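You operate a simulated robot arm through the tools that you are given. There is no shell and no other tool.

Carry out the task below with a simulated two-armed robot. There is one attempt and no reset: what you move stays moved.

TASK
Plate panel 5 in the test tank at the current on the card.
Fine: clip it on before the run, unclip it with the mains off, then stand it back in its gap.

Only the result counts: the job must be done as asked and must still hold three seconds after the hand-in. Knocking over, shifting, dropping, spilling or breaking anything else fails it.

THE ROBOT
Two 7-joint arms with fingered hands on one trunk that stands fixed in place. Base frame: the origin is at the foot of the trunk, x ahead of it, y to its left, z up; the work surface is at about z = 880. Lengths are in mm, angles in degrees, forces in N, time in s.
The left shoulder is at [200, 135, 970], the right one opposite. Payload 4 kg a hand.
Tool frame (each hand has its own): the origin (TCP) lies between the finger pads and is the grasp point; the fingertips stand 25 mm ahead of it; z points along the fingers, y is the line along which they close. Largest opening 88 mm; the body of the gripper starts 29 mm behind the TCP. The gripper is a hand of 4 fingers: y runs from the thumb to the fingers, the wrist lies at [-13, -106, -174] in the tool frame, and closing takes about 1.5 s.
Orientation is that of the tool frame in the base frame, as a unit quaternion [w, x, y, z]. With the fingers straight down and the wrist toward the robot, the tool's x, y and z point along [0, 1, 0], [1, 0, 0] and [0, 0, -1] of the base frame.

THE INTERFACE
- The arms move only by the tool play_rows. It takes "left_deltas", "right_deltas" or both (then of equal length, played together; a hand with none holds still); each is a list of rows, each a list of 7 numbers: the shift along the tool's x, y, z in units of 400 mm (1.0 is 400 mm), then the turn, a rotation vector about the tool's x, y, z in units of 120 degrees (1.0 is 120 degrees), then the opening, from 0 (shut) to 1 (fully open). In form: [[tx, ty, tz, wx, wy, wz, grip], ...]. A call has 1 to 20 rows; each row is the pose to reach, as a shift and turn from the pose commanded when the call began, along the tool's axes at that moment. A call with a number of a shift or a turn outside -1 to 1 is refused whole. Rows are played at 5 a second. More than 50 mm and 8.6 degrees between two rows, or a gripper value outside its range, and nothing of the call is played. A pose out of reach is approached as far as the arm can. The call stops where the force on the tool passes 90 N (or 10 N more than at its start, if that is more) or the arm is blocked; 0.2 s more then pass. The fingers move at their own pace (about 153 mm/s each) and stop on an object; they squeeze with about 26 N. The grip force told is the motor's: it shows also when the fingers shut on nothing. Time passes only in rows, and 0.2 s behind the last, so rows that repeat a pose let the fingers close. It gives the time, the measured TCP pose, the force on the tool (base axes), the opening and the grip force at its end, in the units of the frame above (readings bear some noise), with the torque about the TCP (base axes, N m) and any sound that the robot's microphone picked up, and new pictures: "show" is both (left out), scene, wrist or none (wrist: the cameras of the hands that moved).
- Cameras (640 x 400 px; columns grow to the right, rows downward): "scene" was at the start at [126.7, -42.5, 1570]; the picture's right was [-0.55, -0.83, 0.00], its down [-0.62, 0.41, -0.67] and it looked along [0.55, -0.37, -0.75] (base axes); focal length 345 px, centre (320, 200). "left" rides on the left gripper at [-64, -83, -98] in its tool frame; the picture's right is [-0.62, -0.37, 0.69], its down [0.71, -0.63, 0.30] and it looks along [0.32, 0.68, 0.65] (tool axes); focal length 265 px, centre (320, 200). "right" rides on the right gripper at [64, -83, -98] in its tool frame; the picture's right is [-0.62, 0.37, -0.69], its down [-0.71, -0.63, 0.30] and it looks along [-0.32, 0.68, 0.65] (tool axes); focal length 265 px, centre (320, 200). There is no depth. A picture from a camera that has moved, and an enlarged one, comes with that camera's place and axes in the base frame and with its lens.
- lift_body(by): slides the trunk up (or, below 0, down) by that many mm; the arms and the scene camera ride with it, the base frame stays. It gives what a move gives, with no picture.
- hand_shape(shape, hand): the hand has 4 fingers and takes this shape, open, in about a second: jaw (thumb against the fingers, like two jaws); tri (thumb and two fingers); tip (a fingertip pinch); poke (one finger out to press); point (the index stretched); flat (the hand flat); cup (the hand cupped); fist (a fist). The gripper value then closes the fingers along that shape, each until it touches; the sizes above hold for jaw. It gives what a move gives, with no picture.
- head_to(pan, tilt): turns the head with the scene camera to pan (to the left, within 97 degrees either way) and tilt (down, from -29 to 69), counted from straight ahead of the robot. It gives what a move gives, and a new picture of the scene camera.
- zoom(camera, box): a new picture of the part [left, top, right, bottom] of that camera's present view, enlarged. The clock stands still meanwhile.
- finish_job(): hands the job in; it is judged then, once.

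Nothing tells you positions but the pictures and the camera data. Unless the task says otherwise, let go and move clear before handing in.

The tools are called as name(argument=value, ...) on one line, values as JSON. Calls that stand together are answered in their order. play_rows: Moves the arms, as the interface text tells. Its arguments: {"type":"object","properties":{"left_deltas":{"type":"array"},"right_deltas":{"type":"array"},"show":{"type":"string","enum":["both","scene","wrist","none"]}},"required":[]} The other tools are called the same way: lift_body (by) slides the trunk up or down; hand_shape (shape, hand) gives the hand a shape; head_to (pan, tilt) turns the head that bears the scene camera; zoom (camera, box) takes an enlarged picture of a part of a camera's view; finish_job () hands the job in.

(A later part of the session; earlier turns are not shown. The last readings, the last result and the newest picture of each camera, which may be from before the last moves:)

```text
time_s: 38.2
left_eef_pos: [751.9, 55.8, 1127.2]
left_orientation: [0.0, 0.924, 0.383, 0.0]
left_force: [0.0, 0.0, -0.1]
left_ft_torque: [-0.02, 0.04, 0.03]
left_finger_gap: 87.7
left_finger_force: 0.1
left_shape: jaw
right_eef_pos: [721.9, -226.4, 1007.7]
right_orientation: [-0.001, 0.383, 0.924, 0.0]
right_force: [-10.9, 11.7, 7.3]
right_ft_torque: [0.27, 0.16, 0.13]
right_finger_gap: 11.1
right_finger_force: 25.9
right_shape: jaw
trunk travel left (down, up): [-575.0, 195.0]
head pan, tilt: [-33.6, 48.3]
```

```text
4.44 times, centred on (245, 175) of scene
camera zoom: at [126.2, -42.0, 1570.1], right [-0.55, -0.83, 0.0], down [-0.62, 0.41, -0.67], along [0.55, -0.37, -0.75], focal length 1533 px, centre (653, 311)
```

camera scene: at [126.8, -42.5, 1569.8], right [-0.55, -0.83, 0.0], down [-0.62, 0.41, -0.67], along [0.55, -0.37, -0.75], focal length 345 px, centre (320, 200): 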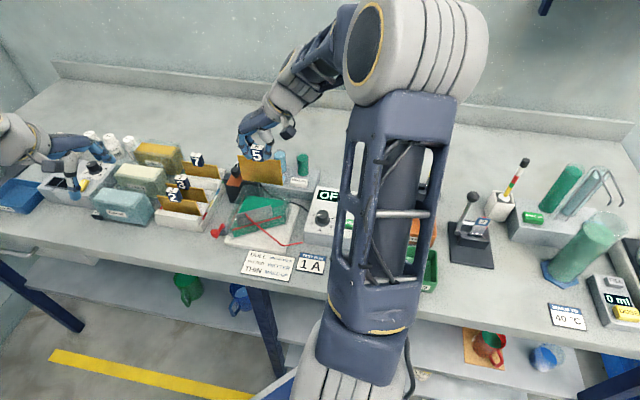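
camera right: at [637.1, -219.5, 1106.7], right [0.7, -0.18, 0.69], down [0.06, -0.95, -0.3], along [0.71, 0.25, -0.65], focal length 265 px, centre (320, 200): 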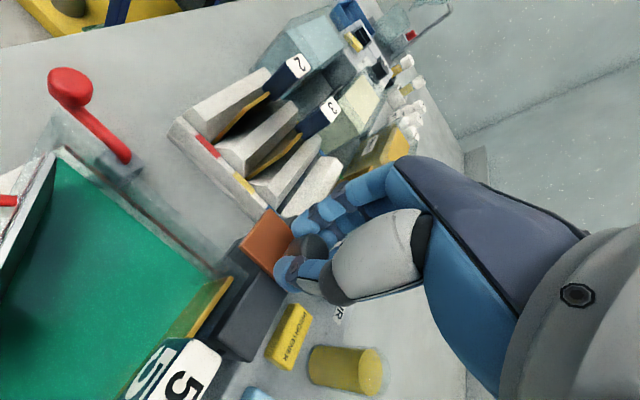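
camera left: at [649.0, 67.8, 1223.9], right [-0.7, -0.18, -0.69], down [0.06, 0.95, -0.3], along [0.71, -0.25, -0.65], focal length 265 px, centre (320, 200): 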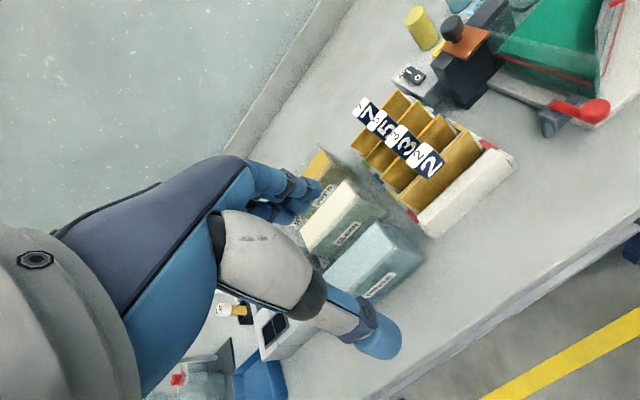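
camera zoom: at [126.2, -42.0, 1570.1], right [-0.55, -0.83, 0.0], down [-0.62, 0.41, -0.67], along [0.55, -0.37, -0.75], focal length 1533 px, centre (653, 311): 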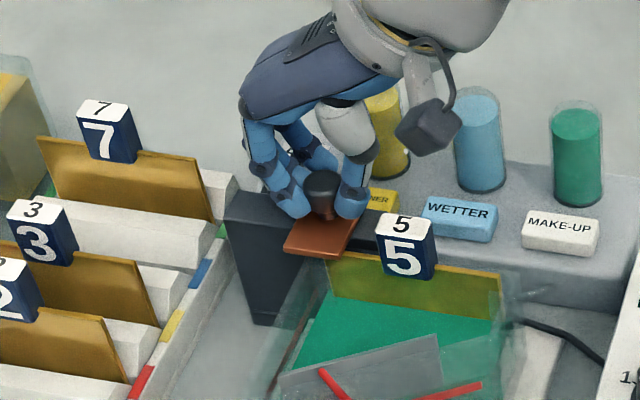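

play_rows(right_deltas=[[0.003, -0.005, 0, 0, 0, 0, 0], [0.003, -0.0125, 0, 0, 0, 0, 0], [0.003, -0.02, 0, 0, 0, 0, 0]], show="none")

zoom(camera="scene", box=[215, 150, 295, 220])

zoom(camera="left", box=[400, 0, 560, 120])

```text
time_s: 39.0
left_eef_pos: [752.4, 55.7, 1126.4]
left_orientation: [0.0, 0.924, 0.383, 0.0]
left_force: [-0.2, 0.5, -0.7]
left_ft_torque: [0.01, -0.04, 0.02]
left_finger_gap: 87.8
left_finger_force: 0.0
left_shape: jaw
right_eef_pos: [716.5, -231.8, 1007.5]
right_orientation: [0.0, 0.382, 0.924, 0.0]
right_force: [-11.5, 13.2, 8.9]
right_ft_torque: [0.32, 0.17, 0.13]
right_finger_gap: 11.6
right_finger_force: 26.2
right_shape: jaw
trunk travel left (down, up): [-575.0, 195.0]
head pan, tilt: [-33.6, 48.3]
```

```text
5.71 times, centred on (255, 185) of scene
camera zoom: at [126.1, -41.9, 1570.1], right [-0.55, -0.83, 0.0], down [-0.62, 0.41, -0.67], along [0.55, -0.37, -0.75], focal length 1971 px, centre (691, 286)
```

zoom: 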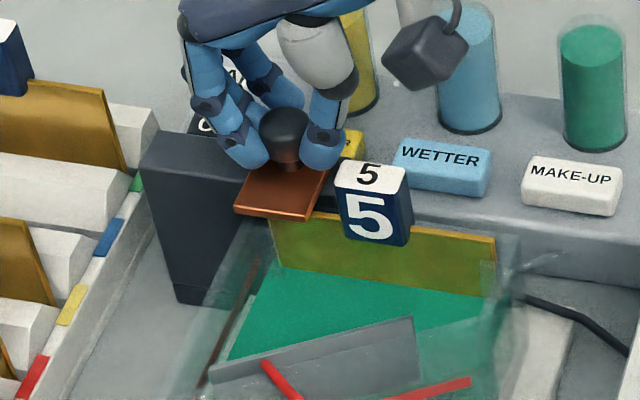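

```text
3.33 times, centred on (480, 60) of left
camera zoom: at [648.4, 68.3, 1224.2], right [-0.7, -0.18, -0.69], down [0.06, 0.95, -0.3], along [0.71, -0.25, -0.65], focal length 885 px, centre (-213, 667)
```

zoom: 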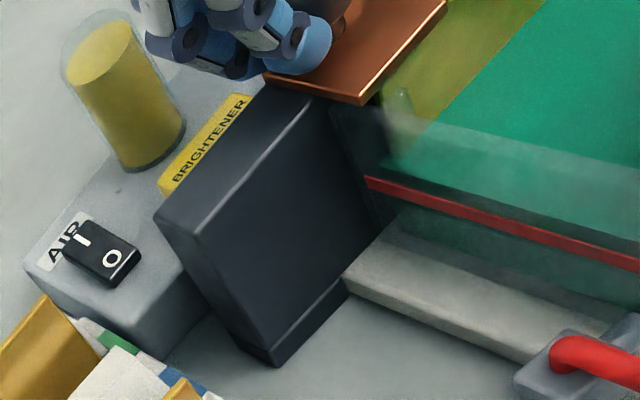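

play_rows(right_deltas=[[0.004, -0.006, 0, 0, 0, 0, 0], [0.006, -0.0125, 0, 0, 0, 0, 0]], show="none")

zoom(camera="scene", box=[225, 155, 285, 210])

```text
time_s: 39.6
left_eef_pos: [752.5, 55.5, 1125.8]
left_orientation: [0.001, 0.924, 0.382, -0.001]
left_force: [0.3, 0.1, -0.7]
left_ft_torque: [-0.02, 0.01, -0.01]
left_finger_gap: 87.9
left_finger_force: 0.1
left_shape: jaw
right_eef_pos: [711.8, -234.1, 1007.5]
right_orientation: [0.002, 0.383, 0.924, 0.001]
right_force: [6.7, 10.5, 4.3]
right_ft_torque: [0.28, -0.28, 0.04]
right_finger_gap: 11.6
right_finger_force: 25.9
right_shape: jaw
trunk travel left (down, up): [-575.0, 195.0]
head pan, tilt: [-33.6, 48.3]
```

```text
7.27 times, centred on (255, 182) of scene
camera zoom: at [127.0, -42.1, 1569.9], right [-0.55, -0.83, 0.0], down [-0.62, 0.41, -0.67], along [0.55, -0.37, -0.75], focal length 2508 px, centre (793, 327)
```

zoom: 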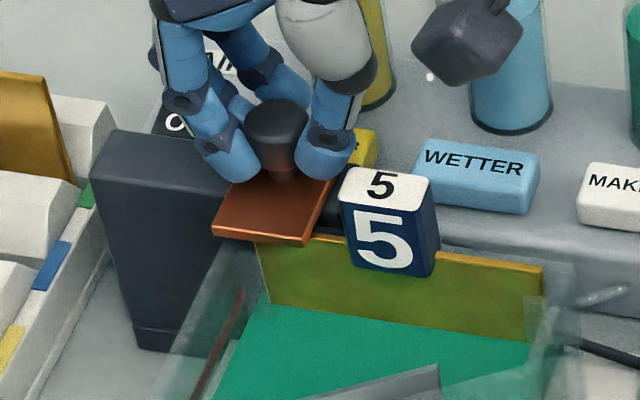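

play_rows(right_deltas=[[0, -0.006, 0, 0, 0, 0, 0], [0, -0.006, 0, 0, 0, 0, 0]], show="none")

zoom(camera="scene", box=[225, 155, 285, 210])

zoom(camera="left", box=[440, 0, 560, 80])

```text
time_s: 40.2
left_eef_pos: [753.8, 56.7, 1125.3]
left_orientation: [0.0, 0.924, 0.383, 0.0]
left_force: [0.1, 0.5, -0.1]
left_ft_torque: [0.04, 0.02, 0.02]
left_finger_gap: 87.6
left_finger_force: 0.1
left_shape: jaw
right_eef_pos: [710.6, -235.0, 1008.1]
right_orientation: [0.0, 0.384, 0.923, 0.0]
right_force: [12.1, 11.9, 2.2]
right_ft_torque: [0.38, -0.41, 0.04]
right_finger_gap: 11.5
right_finger_force: 25.7
right_shape: jaw
trunk travel left (down, up): [-575.0, 195.0]
head pan, tilt: [-33.6, 48.3]
```

```text
7.27 times, centred on (255, 182) of scene
camera zoom: at [127.2, -42.1, 1569.9], right [-0.55, -0.83, 0.0], down [-0.62, 0.41, -0.67], along [0.55, -0.37, -0.75], focal length 2508 px, centre (793, 327)
```

zoom: 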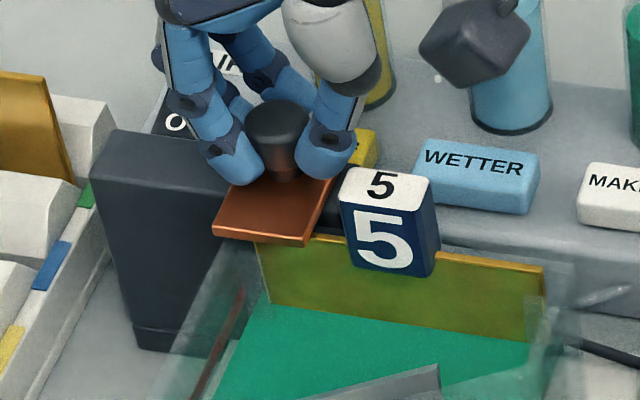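

```text
5.00 times, centred on (500, 40) of left
camera zoom: at [649.2, 68.2, 1223.7], right [-0.7, -0.18, -0.69], down [0.06, 0.95, -0.3], along [0.71, -0.25, -0.65], focal length 1327 px, centre (-580, 1000)
```

zoom: 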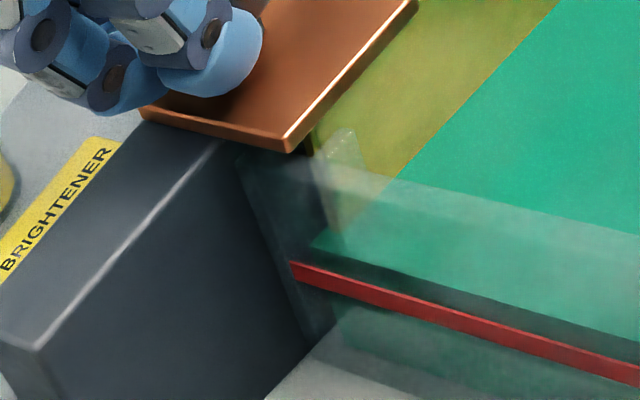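

The slider has reached its end stop (no more motion, ~17 N), with the copper lying over the panel's top edge. I'll relieve the push, open, and rise clear.

play_rows(right_deltas=[[0, 0.004, 0, 0, 0, 0, 0], [0, 0.004, 0, 0, 0, 0, 0.15], [0, 0.004, 0, 0, 0, 0, 0.3], [0, 0.004, 0, 0, 0, 0, 0.45], [0, 0.004, 0, 0, 0, 0, 0.5], [0, 0.004, 0, 0, 0, 0, 0.5], [0, 0.004, -0.06, 0, 0, 0, 0.5], [0, 0.004, -0.15, 0, 0, 0, 0.5], [0, 0.004, -0.24, 0, 0, 0, 0.5], [0, 0.004, -0.24, 0, 0, 0, 0.5]], show="both")

zoom(camera="scene", box=[215, 145, 315, 235])

zoom(camera="right", box=[150, 180, 330, 350])

```text
time_s: 42.4
left_eef_pos: [751.6, 55.6, 1124.0]
left_orientation: [0.0, 0.924, 0.383, 0.0]
left_force: [0.3, 0.7, -0.5]
left_ft_torque: [0.0, -0.01, 0.0]
left_finger_gap: 87.8
left_finger_force: 0.1
left_shape: jaw
right_eef_pos: [711.1, -238.2, 1103.7]
right_orientation: [-0.001, 0.382, 0.924, 0.0]
right_force: [-0.3, 0.2, -0.7]
right_ft_torque: [0.0, 0.0, -0.01]
right_finger_gap: 43.4
right_finger_force: 0.1
right_shape: jaw
trunk travel left (down, up): [-575.0, 195.0]
head pan, tilt: [-33.6, 48.3]
camera scene: at [126.8, -42.5, 1569.9], right [-0.55, -0.83, 0.0], down [-0.62, 0.41, -0.67], along [0.55, -0.37, -0.75], focal length 345 px, centre (320, 200)
camera right: at [607.6, -250.7, 1202.7], right [0.7, -0.18, 0.69], down [0.06, -0.95, -0.3], along [0.71, 0.25, -0.65], focal length 265 px, centre (320, 200)
```

scene: 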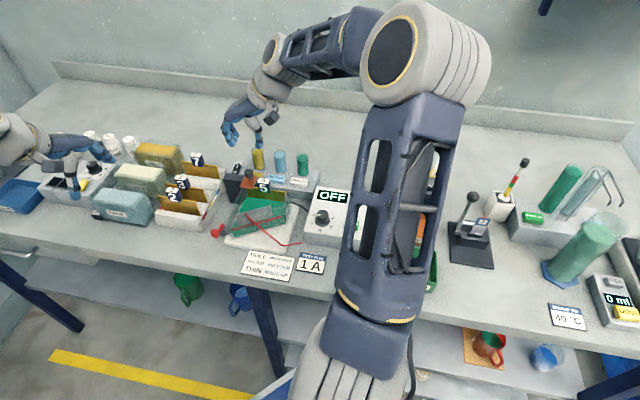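
right: 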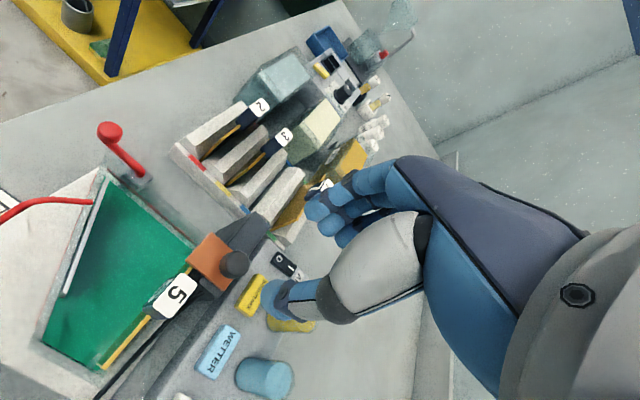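

```text
4.44 times, centred on (265, 190) of scene
camera zoom: at [126.8, -42.5, 1569.9], right [-0.55, -0.83, 0.0], down [-0.62, 0.41, -0.67], along [0.55, -0.37, -0.75], focal length 1533 px, centre (564, 244)
```

zoom: 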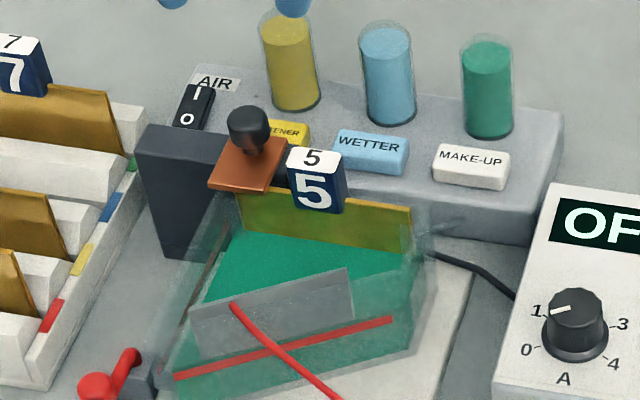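

```text
2.35 times, centred on (240, 265) of right
camera zoom: at [607.6, -250.7, 1202.7], right [0.7, -0.18, 0.69], down [0.06, -0.95, -0.3], along [0.71, 0.25, -0.65], focal length 624 px, centre (508, 47)
```

zoom: 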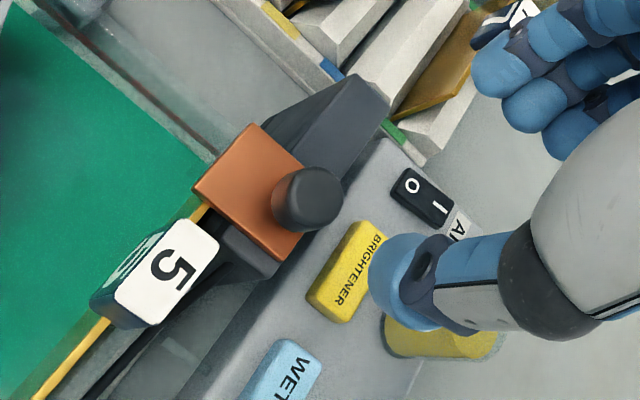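

Panel is clipped: the copper now lies over its top edge beside the tag. Next, the supply. I'll bring the left camera over to examine the POLES, MAINS and RUN controls while the right hand waits.

play_rows(left_deltas=[[-0.1, -0.007, 0, 0, 0, 0, 1], [-0.2, -0.014, 0, 0, 0, 0, 1], [-0.3, -0.021, 0, 0, 0, 0, 1], [-0.4, -0.028, 0, 0, 0, 0, 1], [-0.5, -0.035, 0, 0, 0, 0, 1], [-0.6, -0.042, 0, 0, 0, 0, 1], [-0.7, -0.049, 0, 0, 0, 0, 1], [-0.8025, -0.055, 0, 0, 0, 0, 1]], show="wrist")

zoom(camera="left", box=[380, 0, 640, 180])

```text
time_s: 44.2
left_eef_pos: [514.2, -156.4, 1124.4]
left_orientation: [0.0, 0.924, 0.382, 0.0]
left_force: [-0.1, 0.9, 0.2]
left_ft_torque: [-0.01, 0.04, -0.01]
left_finger_gap: 87.6
left_finger_force: 0.0
left_shape: jaw
right_eef_pos: [713.1, -237.1, 1104.0]
right_orientation: [0.001, 0.383, 0.924, 0.0]
right_force: [0.5, -0.1, 0.1]
right_ft_torque: [0.0, 0.03, -0.03]
right_finger_gap: 43.6
right_finger_force: 0.1
right_shape: jaw
trunk travel left (down, up): [-575.0, 195.0]
head pan, tilt: [-33.6, 48.3]
camera left: at [409.7, -143.4, 1223.1], right [-0.7, -0.18, -0.69], down [0.06, 0.95, -0.3], along [0.71, -0.25, -0.65], focal length 265 px, centre (320, 200)
```

left: 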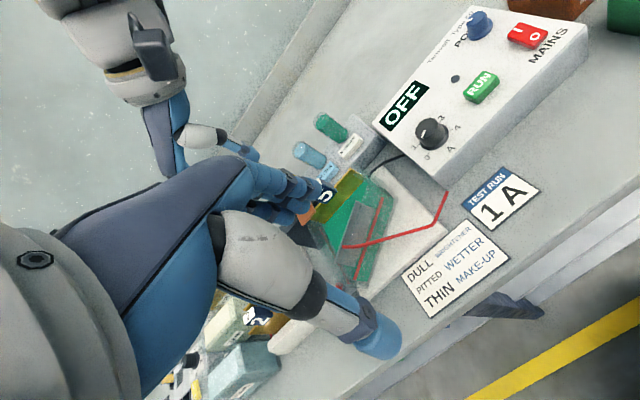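

```text
2.22 times, centred on (510, 90) of left
camera zoom: at [409.7, -143.4, 1223.1], right [-0.7, -0.18, -0.69], down [0.06, 0.95, -0.3], along [0.71, -0.25, -0.65], focal length 590 px, centre (-102, 444)
```

zoom: 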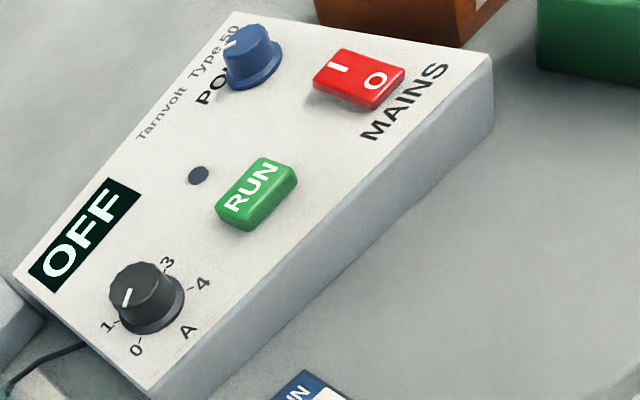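

zoom(camera="left", box=[450, 0, 510, 40])

zoom(camera="left", box=[500, 10, 570, 60])

zoom(camera="left", box=[400, 100, 470, 155])

zoom(camera="left", box=[450, 55, 510, 110])

```text
10.00 times, centred on (480, 20) of left
camera zoom: at [409.7, -143.4, 1223.1], right [-0.7, -0.18, -0.69], down [0.06, 0.95, -0.3], along [0.71, -0.25, -0.65], focal length 2654 px, centre (-1280, 2000)
```

zoom: 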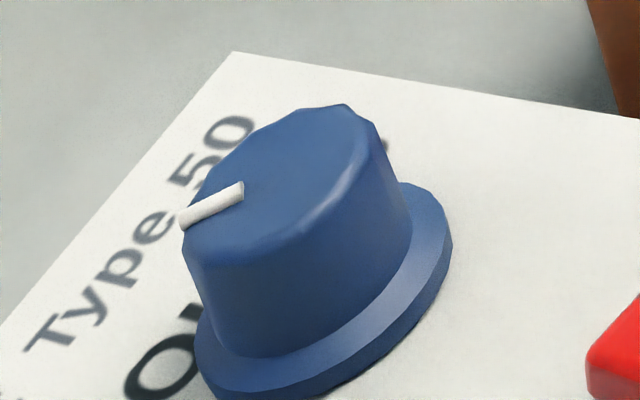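

```text
8.00 times, centred on (535, 35) of left
camera zoom: at [409.7, -143.4, 1223.1], right [-0.7, -0.18, -0.69], down [0.06, 0.95, -0.3], along [0.71, -0.25, -0.65], focal length 2123 px, centre (-1400, 1520)
```

zoom: 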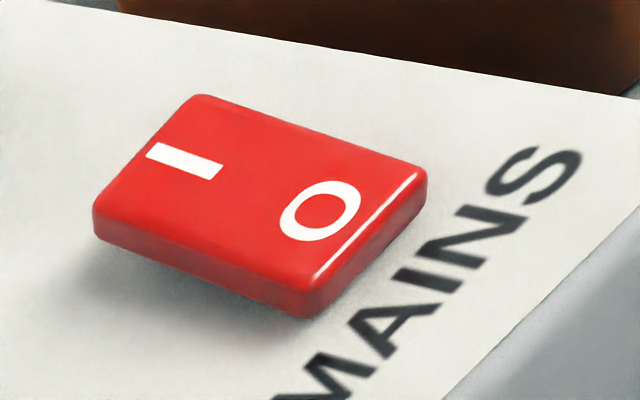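

```text
7.27 times, centred on (435, 128) of left
camera zoom: at [409.7, -143.4, 1223.1], right [-0.7, -0.18, -0.69], down [0.06, 0.95, -0.3], along [0.71, -0.25, -0.65], focal length 1930 px, centre (-516, 727)
```

zoom: 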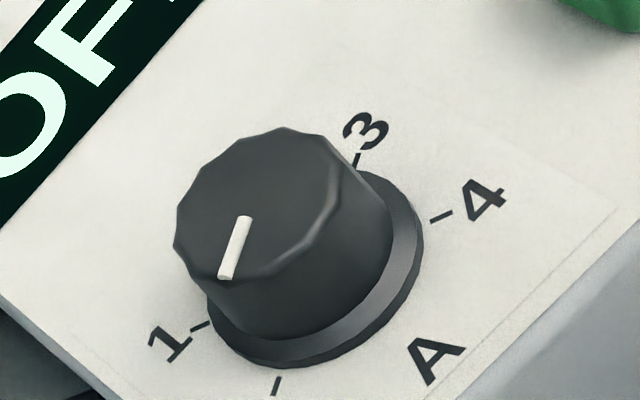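

```text
7.27 times, centred on (480, 82) of left
camera zoom: at [409.7, -143.4, 1223.1], right [-0.7, -0.18, -0.69], down [0.06, 0.95, -0.3], along [0.71, -0.25, -0.65], focal length 1930 px, centre (-844, 1054)
```

zoom: 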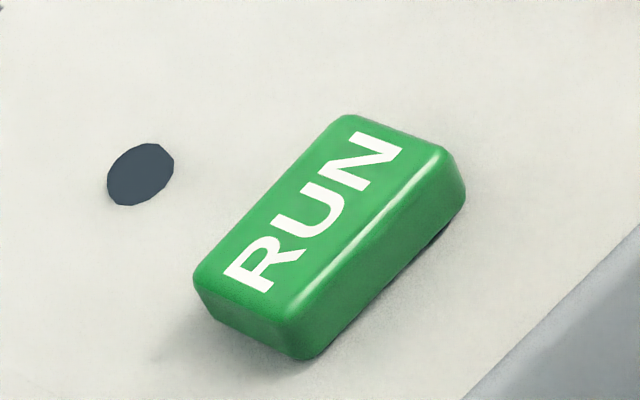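

The controls are clear: MAINS rocker with "I" toward the back, RUN, amp knob at 0, and a blue POLES knob whose markings I still need to see. I'll back the left camera off slightly, and move the right hand over the supply.

play_rows(left_deltas=[[0, -0.03, 0, 0, 0, 0, 1], [0, -0.06, 0, 0, 0, 0, 1], [0, -0.09, 0, 0, 0, 0, 1], [0, -0.1125, 0, 0, 0, 0, 1], [0, -0.1125, 0, 0, 0, 0, 1], [0, -0.1125, 0, 0, 0, 0, 1], [0, -0.1125, 0, 0, 0, 0, 1], [0, -0.1125, 0, 0, 0, 0, 1]], right_deltas=[[0.02, -0.09625, 0, 0, 0, 0, 0.5], [0.04, -0.1925, 0, 0, 0, 0, 0.5], [0.06, -0.28875, 0, 0, 0, 0, 0.5], [0.08, -0.385, 0, 0, 0, 0, 0.5], [0.1, -0.48125, 0, 0, 0, 0, 0.5], [0.12, -0.5775, 0, 0, 0, 0, 0.5], [0.14, -0.67375, 0, 0, 0, 0, 0.5], [0.16, -0.77, 0, 0, 0, 0, 0.5]], show="both")

hand_shape(hand="right", shape="poke")

zoom(camera="left", box=[320, 0, 640, 200])

zoom(camera="right", box=[80, 150, 400, 400])

```text
time_s: 46.0
left_eef_pos: [481.2, -124.0, 1124.7]
left_orientation: [0.0, 0.924, 0.383, 0.0]
left_force: [-0.3, -0.5, 0.3]
left_ft_torque: [-0.01, 0.01, -0.01]
left_finger_gap: 87.5
left_finger_force: 0.0
left_shape: jaw
right_eef_pos: [445.6, -405.7, 1102.2]
right_orientation: [0.0, 0.383, 0.924, 0.0]
right_force: [0.6, 1.0, 0.3]
right_ft_torque: [0.02, -0.01, -0.01]
right_finger_gap: 43.5
right_finger_force: 0.0
right_shape: jaw
trunk travel left (down, up): [-575.0, 195.0]
head pan, tilt: [-33.6, 48.3]
camera scene: at [126.9, -42.4, 1569.9], right [-0.55, -0.83, 0.0], down [-0.62, 0.41, -0.67], along [0.55, -0.37, -0.75], focal length 345 px, centre (320, 200)
camera right: at [341.3, -419.9, 1201.4], right [0.7, -0.18, 0.69], down [0.06, -0.95, -0.3], along [0.71, 0.25, -0.65], focal length 265 px, centre (320, 200)
camera left: at [377.3, -111.8, 1223.2], right [-0.7, -0.18, -0.69], down [0.06, 0.95, -0.3], along [0.71, -0.25, -0.65], focal length 265 px, centre (320, 200)
```

scene: 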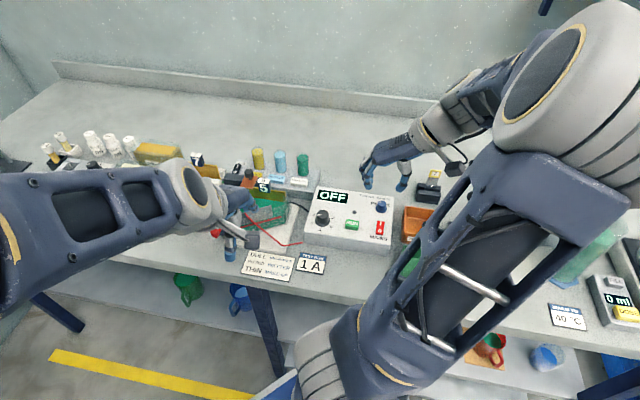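
right: 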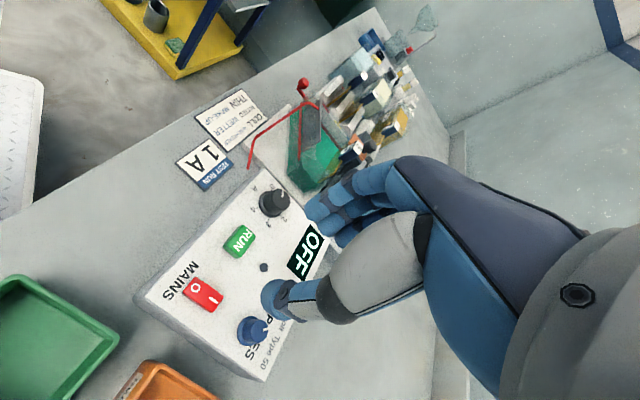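
left: 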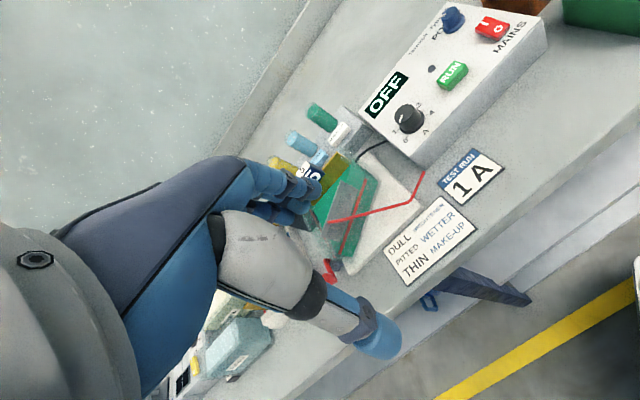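

```text
time_s: 46.9
left_eef_pos: [481.0, -126.2, 1124.8]
left_orientation: [0.0, 0.924, 0.383, 0.0]
left_force: [0.3, -0.5, 0.4]
left_ft_torque: [0.01, -0.02, -0.02]
left_finger_gap: 87.6
left_finger_force: 0.0
left_shape: jaw
right_eef_pos: [445.5, -406.0, 1103.5]
right_orientation: [0.001, 0.383, 0.924, 0.0]
right_force: [0.1, 0.3, 0.3]
right_ft_torque: [-0.03, 0.03, 0.01]
right_finger_gap: 0.0
right_finger_force: 0.1
right_shape: poke
trunk travel left (down, up): [-575.0, 195.0]
head pan, tilt: [-33.6, 48.3]
```

```text
2.00 times, centred on (480, 100) of left
camera zoom: at [377.1, -112.0, 1223.3], right [-0.7, -0.18, -0.69], down [0.06, 0.95, -0.3], along [0.71, -0.25, -0.65], focal length 531 px, centre (0, 400)
```

zoom: 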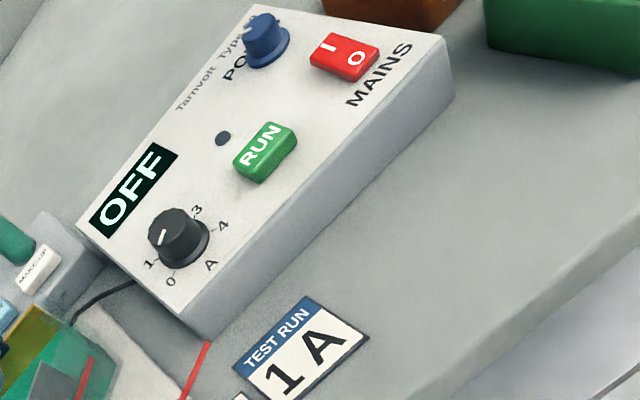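

```text
1.60 times, centred on (240, 275) of right
camera zoom: at [341.7, -419.8, 1201.4], right [0.7, -0.18, 0.69], down [0.06, -0.95, -0.3], along [0.71, 0.25, -0.65], focal length 425 px, centre (448, 80)
```

zoom: 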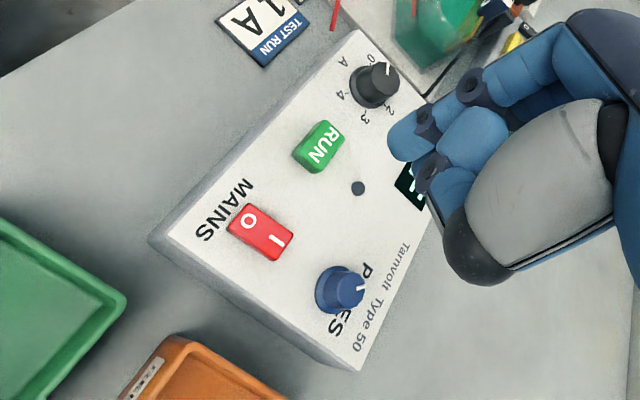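

zoom(camera="right", box=[210, 290, 300, 370])

zoom(camera="scene", box=[300, 175, 410, 250])

zoom(camera="scene", box=[360, 185, 410, 245])

```text
5.00 times, centred on (255, 330) of right
camera zoom: at [341.7, -419.8, 1201.4], right [0.7, -0.18, 0.69], down [0.06, -0.95, -0.3], along [0.71, 0.25, -0.65], focal length 1327 px, centre (645, -450)
```

zoom: 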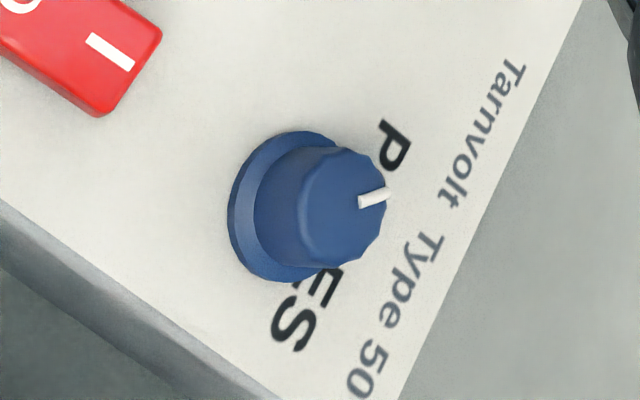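

```text
5.33 times, centred on (355, 212) of scene
camera zoom: at [126.7, -42.5, 1570.0], right [-0.55, -0.83, 0.0], down [-0.62, 0.41, -0.67], along [0.55, -0.37, -0.75], focal length 1839 px, centre (133, 133)
```

zoom: 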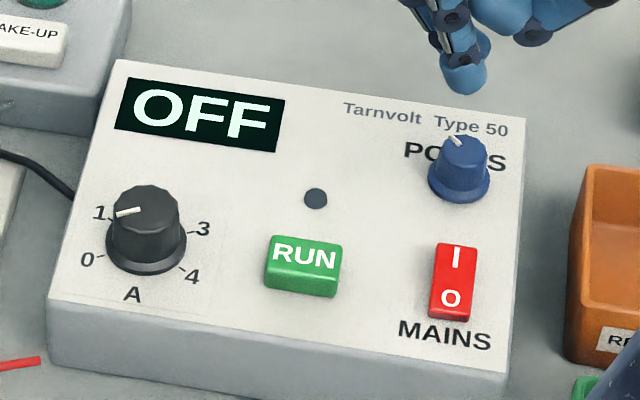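

```text
6.67 times, centred on (385, 215) of scene
camera zoom: at [126.7, -42.5, 1570.0], right [-0.55, -0.83, 0.0], down [-0.62, 0.41, -0.67], along [0.55, -0.37, -0.75], focal length 2299 px, centre (-113, 100)
```

zoom: 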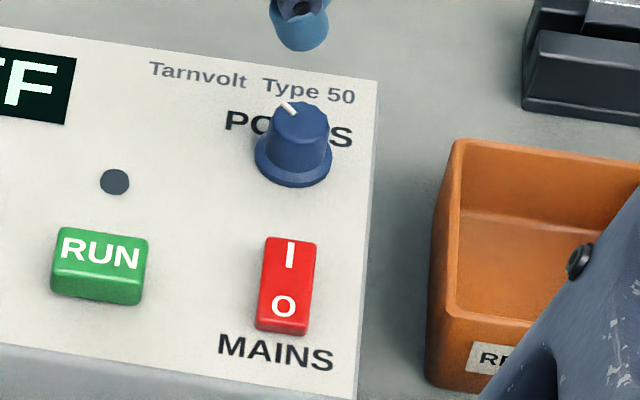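

The fingertip in poke shape sits on the tool axis. I need precise button positions, so I'll zoom in sharply on MAINS, RUN and the knob from both cameras.

zoom(camera="right", box=[170, 260, 240, 320])

zoom(camera="scene", box=[365, 210, 395, 240])

zoom(camera="right", box=[210, 180, 310, 270])

zoom(camera="scene", box=[310, 200, 365, 240])

```text
6.67 times, centred on (205, 290) of right
camera zoom: at [341.7, -419.8, 1201.4], right [0.7, -0.18, 0.69], down [0.06, -0.95, -0.3], along [0.71, 0.25, -0.65], focal length 1769 px, centre (1087, -400)
```

zoom: 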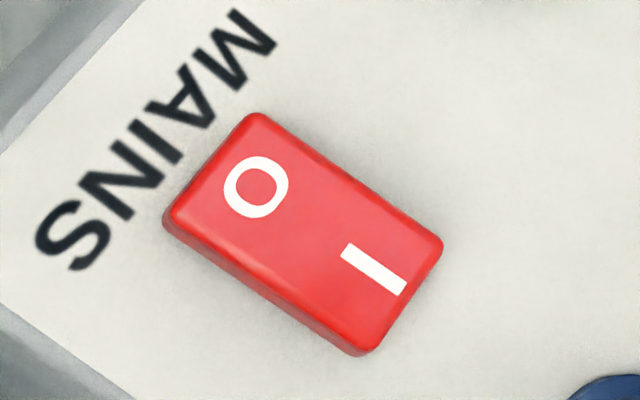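

```text
13.33 times, centred on (380, 225) of scene
camera zoom: at [126.7, -42.5, 1570.0], right [-0.55, -0.83, 0.0], down [-0.62, 0.41, -0.67], along [0.55, -0.37, -0.75], focal length 4598 px, centre (-480, -133)
```

zoom: 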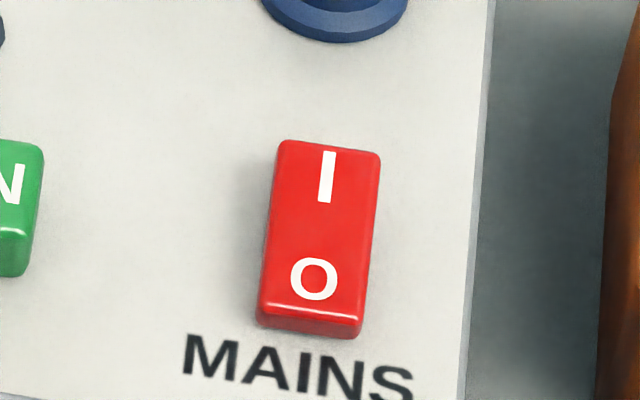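

```text
4.44 times, centred on (260, 225) of right
camera zoom: at [341.7, -419.8, 1201.4], right [0.7, -0.18, 0.69], down [0.06, -0.95, -0.3], along [0.71, 0.25, -0.65], focal length 1180 px, centre (587, 89)
```

zoom: 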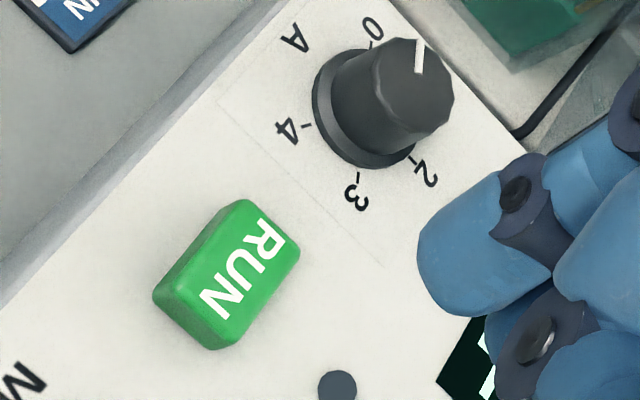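

```text
10.00 times, centred on (338, 220) of scene
camera zoom: at [126.7, -42.5, 1570.0], right [-0.55, -0.83, 0.0], down [-0.62, 0.41, -0.67], along [0.55, -0.37, -0.75], focal length 3449 px, centre (145, 0)
```

zoom: 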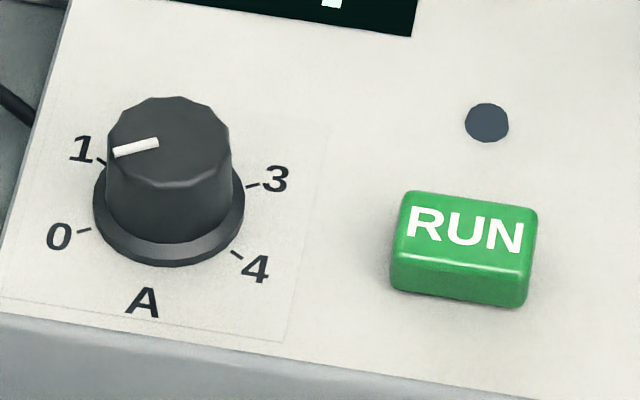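

Scene and left cameras agree the rocker's "I" mark is at z≈951, and relative to the fingertip I need to move about (+3, −21) mm. I'll lower the poking finger to just above it and check.

play_rows(right_deltas=[[-0.0432, -0.031, 0.05, 0, 0, 0, 1], [-0.0432, -0.031, 0.13, 0, 0, 0, 1], [-0.0432, -0.031, 0.21, 0, 0, 0, 1], [-0.0432, -0.031, 0.265, 0, 0, 0, 1], [-0.0432, -0.031, 0.265, 0, 0, 0, 1]], show="wrist")

zoom(camera="scene", box=[350, 180, 420, 250])

zoom(camera="left", box=[420, 0, 560, 90])

```text
time_s: 48.1
left_eef_pos: [481.5, -124.4, 1124.7]
left_orientation: [0.0, 0.924, 0.382, 0.0]
left_force: [0.4, 0.6, 0.6]
left_ft_torque: [-0.03, -0.01, -0.01]
left_finger_gap: 87.6
left_finger_force: 0.1
left_shape: jaw
right_eef_pos: [449.6, -428.5, 996.6]
right_orientation: [0.0, 0.382, 0.924, 0.0]
right_force: [-0.4, 0.7, 0.5]
right_ft_torque: [-0.01, -0.02, -0.04]
right_finger_gap: 0.0
right_finger_force: 0.0
right_shape: poke
trunk travel left (down, up): [-575.0, 195.0]
head pan, tilt: [-33.6, 48.3]
camera right: at [344.3, -442.3, 1095.6], right [0.7, -0.18, 0.69], down [0.06, -0.95, -0.3], along [0.71, 0.25, -0.65], focal length 265 px, centre (320, 200)
```

right: 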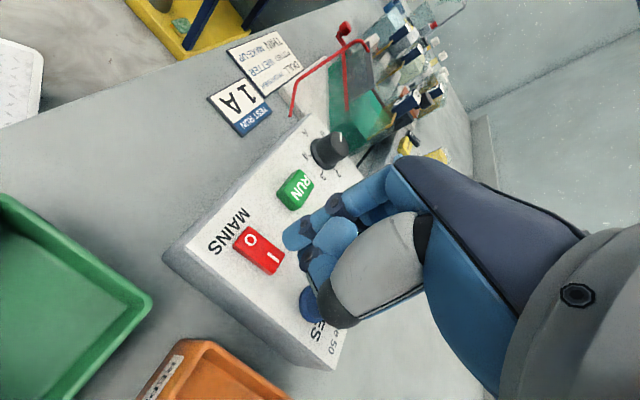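

```text
5.71 times, centred on (385, 215) of scene
camera zoom: at [126.7, -42.5, 1570.0], right [-0.55, -0.83, 0.0], down [-0.62, 0.41, -0.67], along [0.55, -0.37, -0.75], focal length 1971 px, centre (-51, 114)
```

zoom: 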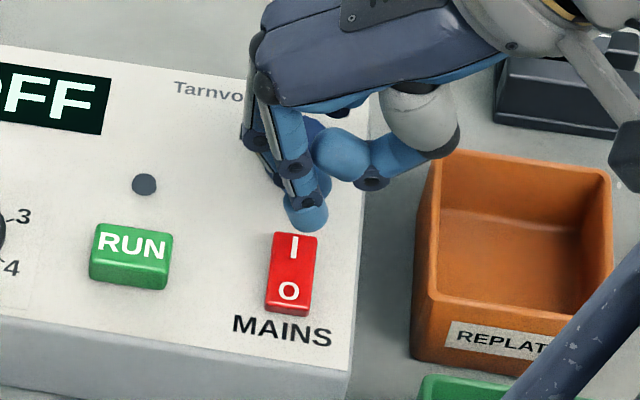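

```text
4.44 times, centred on (490, 45) of left
camera zoom: at [377.1, -111.9, 1223.3], right [-0.7, -0.18, -0.69], down [0.06, 0.95, -0.3], along [0.71, -0.25, -0.65], focal length 1180 px, centre (-436, 889)
```

zoom: 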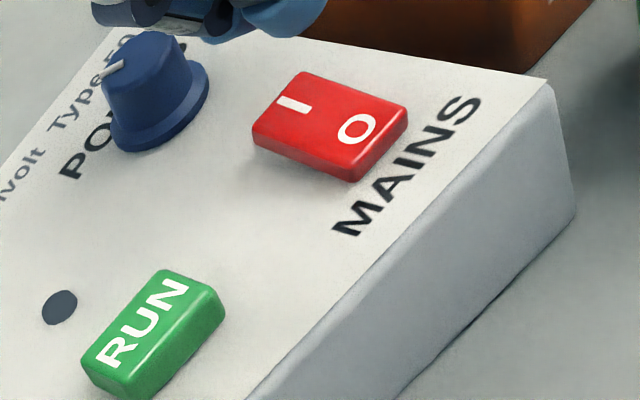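

play_rows(right_deltas=[[0, 0.006, 0.012, 0, 0, 0, 1], [0, 0.006, 0.024, 0, 0, 0, 1], [0, 0.006, 0.03, 0, 0, 0, 1]], show="none")

zoom(camera="scene", box=[350, 180, 420, 250])

zoom(camera="left", box=[450, 0, 540, 60])

```text
time_s: 48.9
left_eef_pos: [481.0, -124.8, 1125.5]
left_orientation: [0.001, 0.924, 0.383, 0.0]
left_force: [0.0, 0.2, -0.1]
left_ft_torque: [0.01, -0.03, 0.02]
left_finger_gap: 87.6
left_finger_force: 0.0
left_shape: jaw
right_eef_pos: [452.9, -425.8, 985.8]
right_orientation: [0.001, 0.383, 0.924, -0.001]
right_force: [0.5, 0.3, 0.2]
right_ft_torque: [0.01, 0.03, -0.02]
right_finger_gap: 0.1
right_finger_force: 0.1
right_shape: poke
trunk travel left (down, up): [-575.0, 195.0]
head pan, tilt: [-33.6, 48.3]
```

```text
5.71 times, centred on (385, 215) of scene
camera zoom: at [126.7, -42.5, 1570.0], right [-0.55, -0.83, 0.0], down [-0.62, 0.41, -0.67], along [0.55, -0.37, -0.75], focal length 1971 px, centre (-51, 114)
```

zoom: 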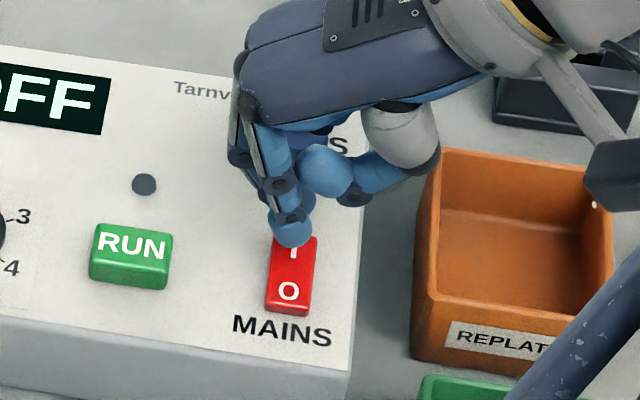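

```text
6.67 times, centred on (495, 30) of left
camera zoom: at [377.1, -112.0, 1223.3], right [-0.7, -0.18, -0.69], down [0.06, 0.95, -0.3], along [0.71, -0.25, -0.65], focal length 1769 px, centre (-847, 1333)
```

zoom: 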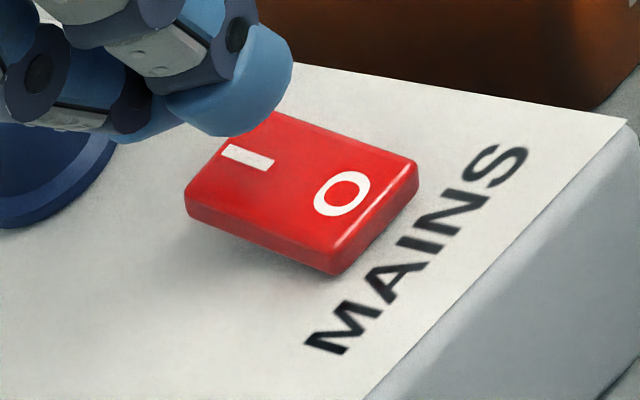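

The fingertip is right above the "I" half. Pressing down in small steps.

play_rows(right_deltas=[[0, 0, 0.005, 0, 0, 0, 1], [0, 0, 0.01, 0, 0, 0, 1], [0, 0, 0.015, 0, 0, 0, 1]], show="none")

zoom(camera="scene", box=[310, 180, 420, 250])

```text
time_s: 49.7
left_eef_pos: [481.0, -124.7, 1125.0]
left_orientation: [0.0, 0.924, 0.383, 0.001]
left_force: [0.3, 0.3, 0.5]
left_ft_torque: [0.01, 0.01, -0.02]
left_finger_gap: 87.8
left_finger_force: 0.0
left_shape: jaw
right_eef_pos: [453.5, -425.3, 978.4]
right_orientation: [0.0, 0.383, 0.924, 0.0]
right_force: [0.2, -0.5, 0.6]
right_ft_torque: [-0.01, -0.01, 0.01]
right_finger_gap: 0.1
right_finger_force: 0.1
right_shape: poke
trunk travel left (down, up): [-575.0, 195.0]
head pan, tilt: [-33.6, 48.3]
```

```text
5.71 times, centred on (365, 215) of scene
camera zoom: at [126.7, -42.5, 1570.0], right [-0.55, -0.83, 0.0], down [-0.62, 0.41, -0.67], along [0.55, -0.37, -0.75], focal length 1971 px, centre (63, 114)
```

zoom: 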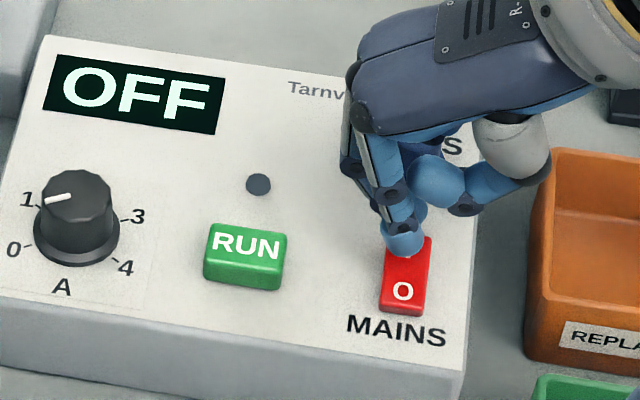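

play_rows(right_deltas=[[0, 0, 0.005, 0, 0, 0, 1], [0, 0, 0.01, 0, 0, 0, 1]], show="none")

play_rows(right_deltas=[[0, 0, 0.005, 0, 0, 0, 1], [0, 0, 0.0075, 0, 0, 0, 1]], show="none")

zoom(camera="scene", box=[310, 180, 420, 250])

```text
time_s: 50.3
left_eef_pos: [481.0, -124.9, 1124.6]
left_orientation: [0.0, 0.924, 0.383, 0.0]
left_force: [-0.2, 0.0, -1.4]
left_ft_torque: [-0.07, 0.01, 0.0]
left_finger_gap: 87.6
left_finger_force: 0.2
left_shape: jaw
right_eef_pos: [452.7, -426.5, 975.3]
right_orientation: [0.0, 0.382, 0.924, 0.0]
right_force: [0.1, -0.5, -0.4]
right_ft_torque: [-0.03, 0.03, 0.0]
right_finger_gap: 0.1
right_finger_force: 0.1
right_shape: poke
trunk travel left (down, up): [-575.0, 195.0]
head pan, tilt: [-33.6, 48.3]
```

```text
time_s: 50.9
left_eef_pos: [481.4, -124.8, 1125.3]
left_orientation: [-0.001, 0.924, 0.383, 0.0]
left_force: [0.2, -0.3, -0.6]
left_ft_torque: [0.05, -0.04, -0.04]
left_finger_gap: 87.6
left_finger_force: 0.2
left_shape: jaw
right_eef_pos: [453.4, -426.3, 972.3]
right_orientation: [0.0, 0.383, 0.924, 0.001]
right_force: [-0.6, 0.4, 0.6]
right_ft_torque: [-0.05, -0.01, 0.02]
right_finger_gap: 0.0
right_finger_force: 0.0
right_shape: poke
trunk travel left (down, up): [-575.0, 195.0]
head pan, tilt: [-33.6, 48.3]
```

```text
5.71 times, centred on (365, 215) of scene
camera zoom: at [126.7, -42.5, 1570.0], right [-0.55, -0.83, 0.0], down [-0.62, 0.41, -0.67], along [0.55, -0.37, -0.75], focal length 1971 px, centre (63, 114)
```

zoom: 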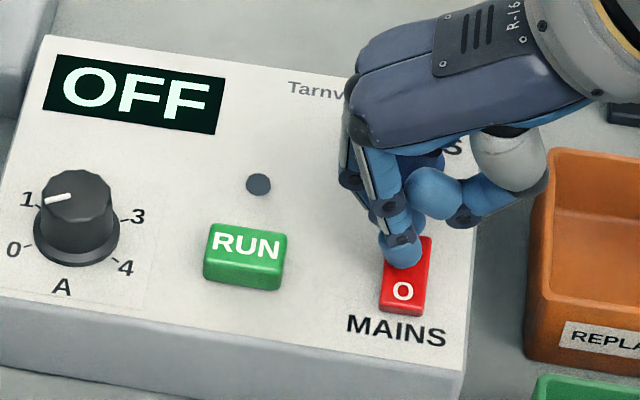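

zoom(camera="left", box=[450, 0, 540, 60])

zoom(camera="right", box=[180, 180, 360, 350])

zoom(camera="scene", box=[365, 200, 400, 240])

```text
6.67 times, centred on (495, 30) of left
camera zoom: at [377.1, -112.0, 1223.3], right [-0.7, -0.18, -0.69], down [0.06, 0.95, -0.3], along [0.71, -0.25, -0.65], focal length 1769 px, centre (-847, 1333)
```

zoom: 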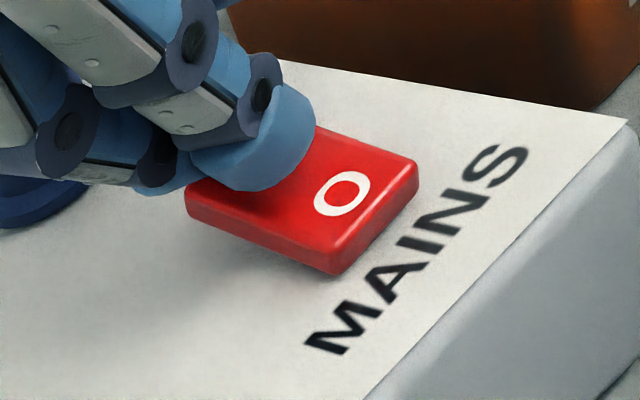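

```text
2.35 times, centred on (270, 265) of right
camera zoom: at [348.1, -439.7, 1070.6], right [0.7, -0.18, 0.69], down [0.06, -0.95, -0.3], along [0.71, 0.25, -0.65], focal length 624 px, centre (438, 47)
```

zoom: 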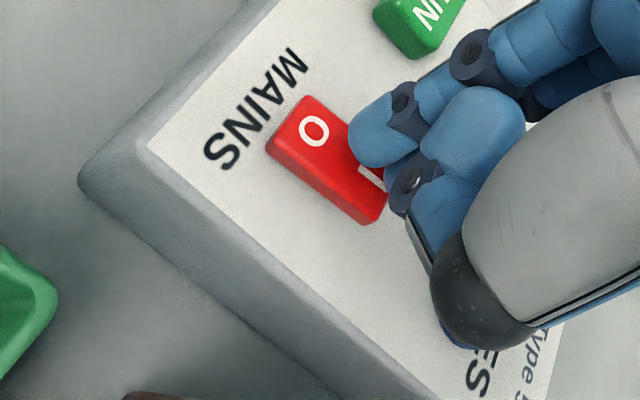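

```text
10.00 times, centred on (382, 220) of scene
camera zoom: at [126.7, -42.5, 1570.0], right [-0.55, -0.83, 0.0], down [-0.62, 0.41, -0.67], along [0.55, -0.37, -0.75], focal length 3449 px, centre (-305, 0)
```

zoom: 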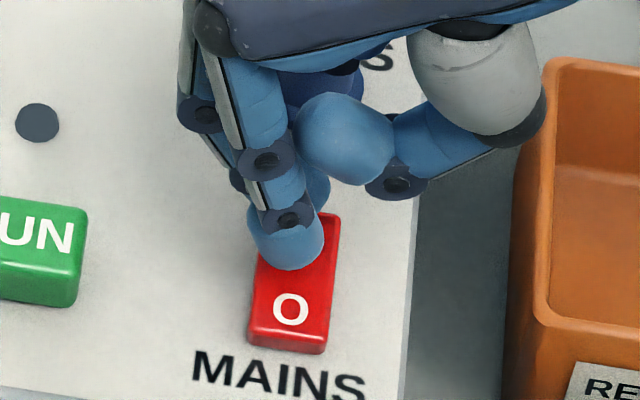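

The rocker hasn't been touched yet; the poking fingertip is offset ~14 mm forward of the tool axis, and the other fingers come close to the POLES knob. I'll rise and inspect the hand's shape before choosing how to press.

play_rows(right_deltas=[[0, 0, -0.04, 0, 0, 0, 1], [0, 0, -0.1, 0, 0, 0, 1], [0, 0, -0.16, 0, 0, 0, 1], [0, 0, -0.16, 0, 0, 0, 1]], show="wrist")

zoom(camera="scene", box=[350, 140, 430, 240])

zoom(camera="left", box=[380, 0, 540, 60])

```text
time_s: 51.9
left_eef_pos: [482.0, -124.0, 1124.9]
left_orientation: [0.0, 0.924, 0.382, 0.0]
left_force: [0.1, 0.3, 0.4]
left_ft_torque: [-0.01, 0.01, -0.01]
left_finger_gap: 87.8
left_finger_force: 0.0
left_shape: jaw
right_eef_pos: [451.4, -423.9, 1035.2]
right_orientation: [0.0, 0.383, 0.924, 0.0]
right_force: [0.7, -0.1, 0.3]
right_ft_torque: [0.02, 0.0, -0.01]
right_finger_gap: 0.0
right_finger_force: 0.0
right_shape: poke
trunk travel left (down, up): [-575.0, 195.0]
head pan, tilt: [-33.6, 48.3]
camera right: at [346.8, -437.4, 1133.3], right [0.7, -0.18, 0.69], down [0.06, -0.95, -0.3], along [0.71, 0.25, -0.65], focal length 265 px, centre (320, 200)
```

right: 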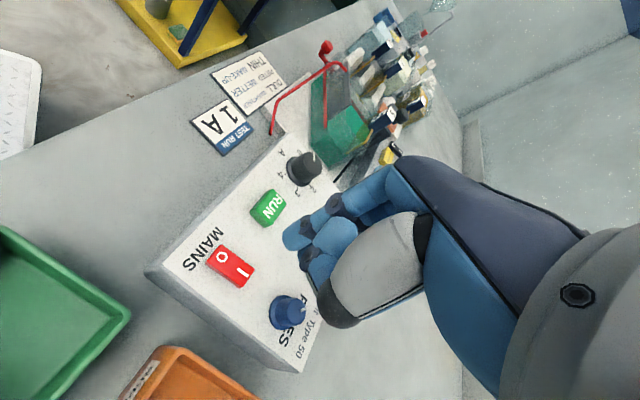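

```text
4.00 times, centred on (390, 190) of scene
camera zoom: at [126.7, -42.6, 1569.9], right [-0.55, -0.83, 0.0], down [-0.62, 0.41, -0.67], along [0.55, -0.37, -0.75], focal length 1380 px, centre (40, 240)
```

zoom: 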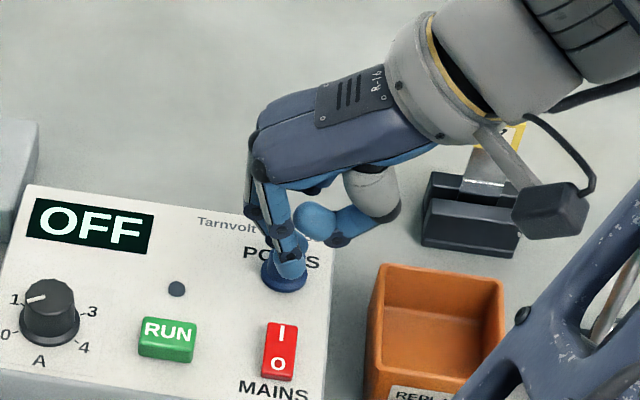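

```text
4.00 times, centred on (460, 30) of left
camera zoom: at [377.1, -112.0, 1223.3], right [-0.7, -0.18, -0.69], down [0.06, 0.95, -0.3], along [0.71, -0.25, -0.65], focal length 1062 px, centre (-240, 880)
```

zoom: 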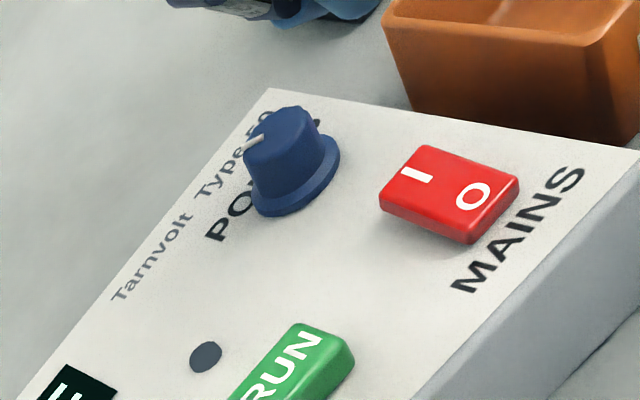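

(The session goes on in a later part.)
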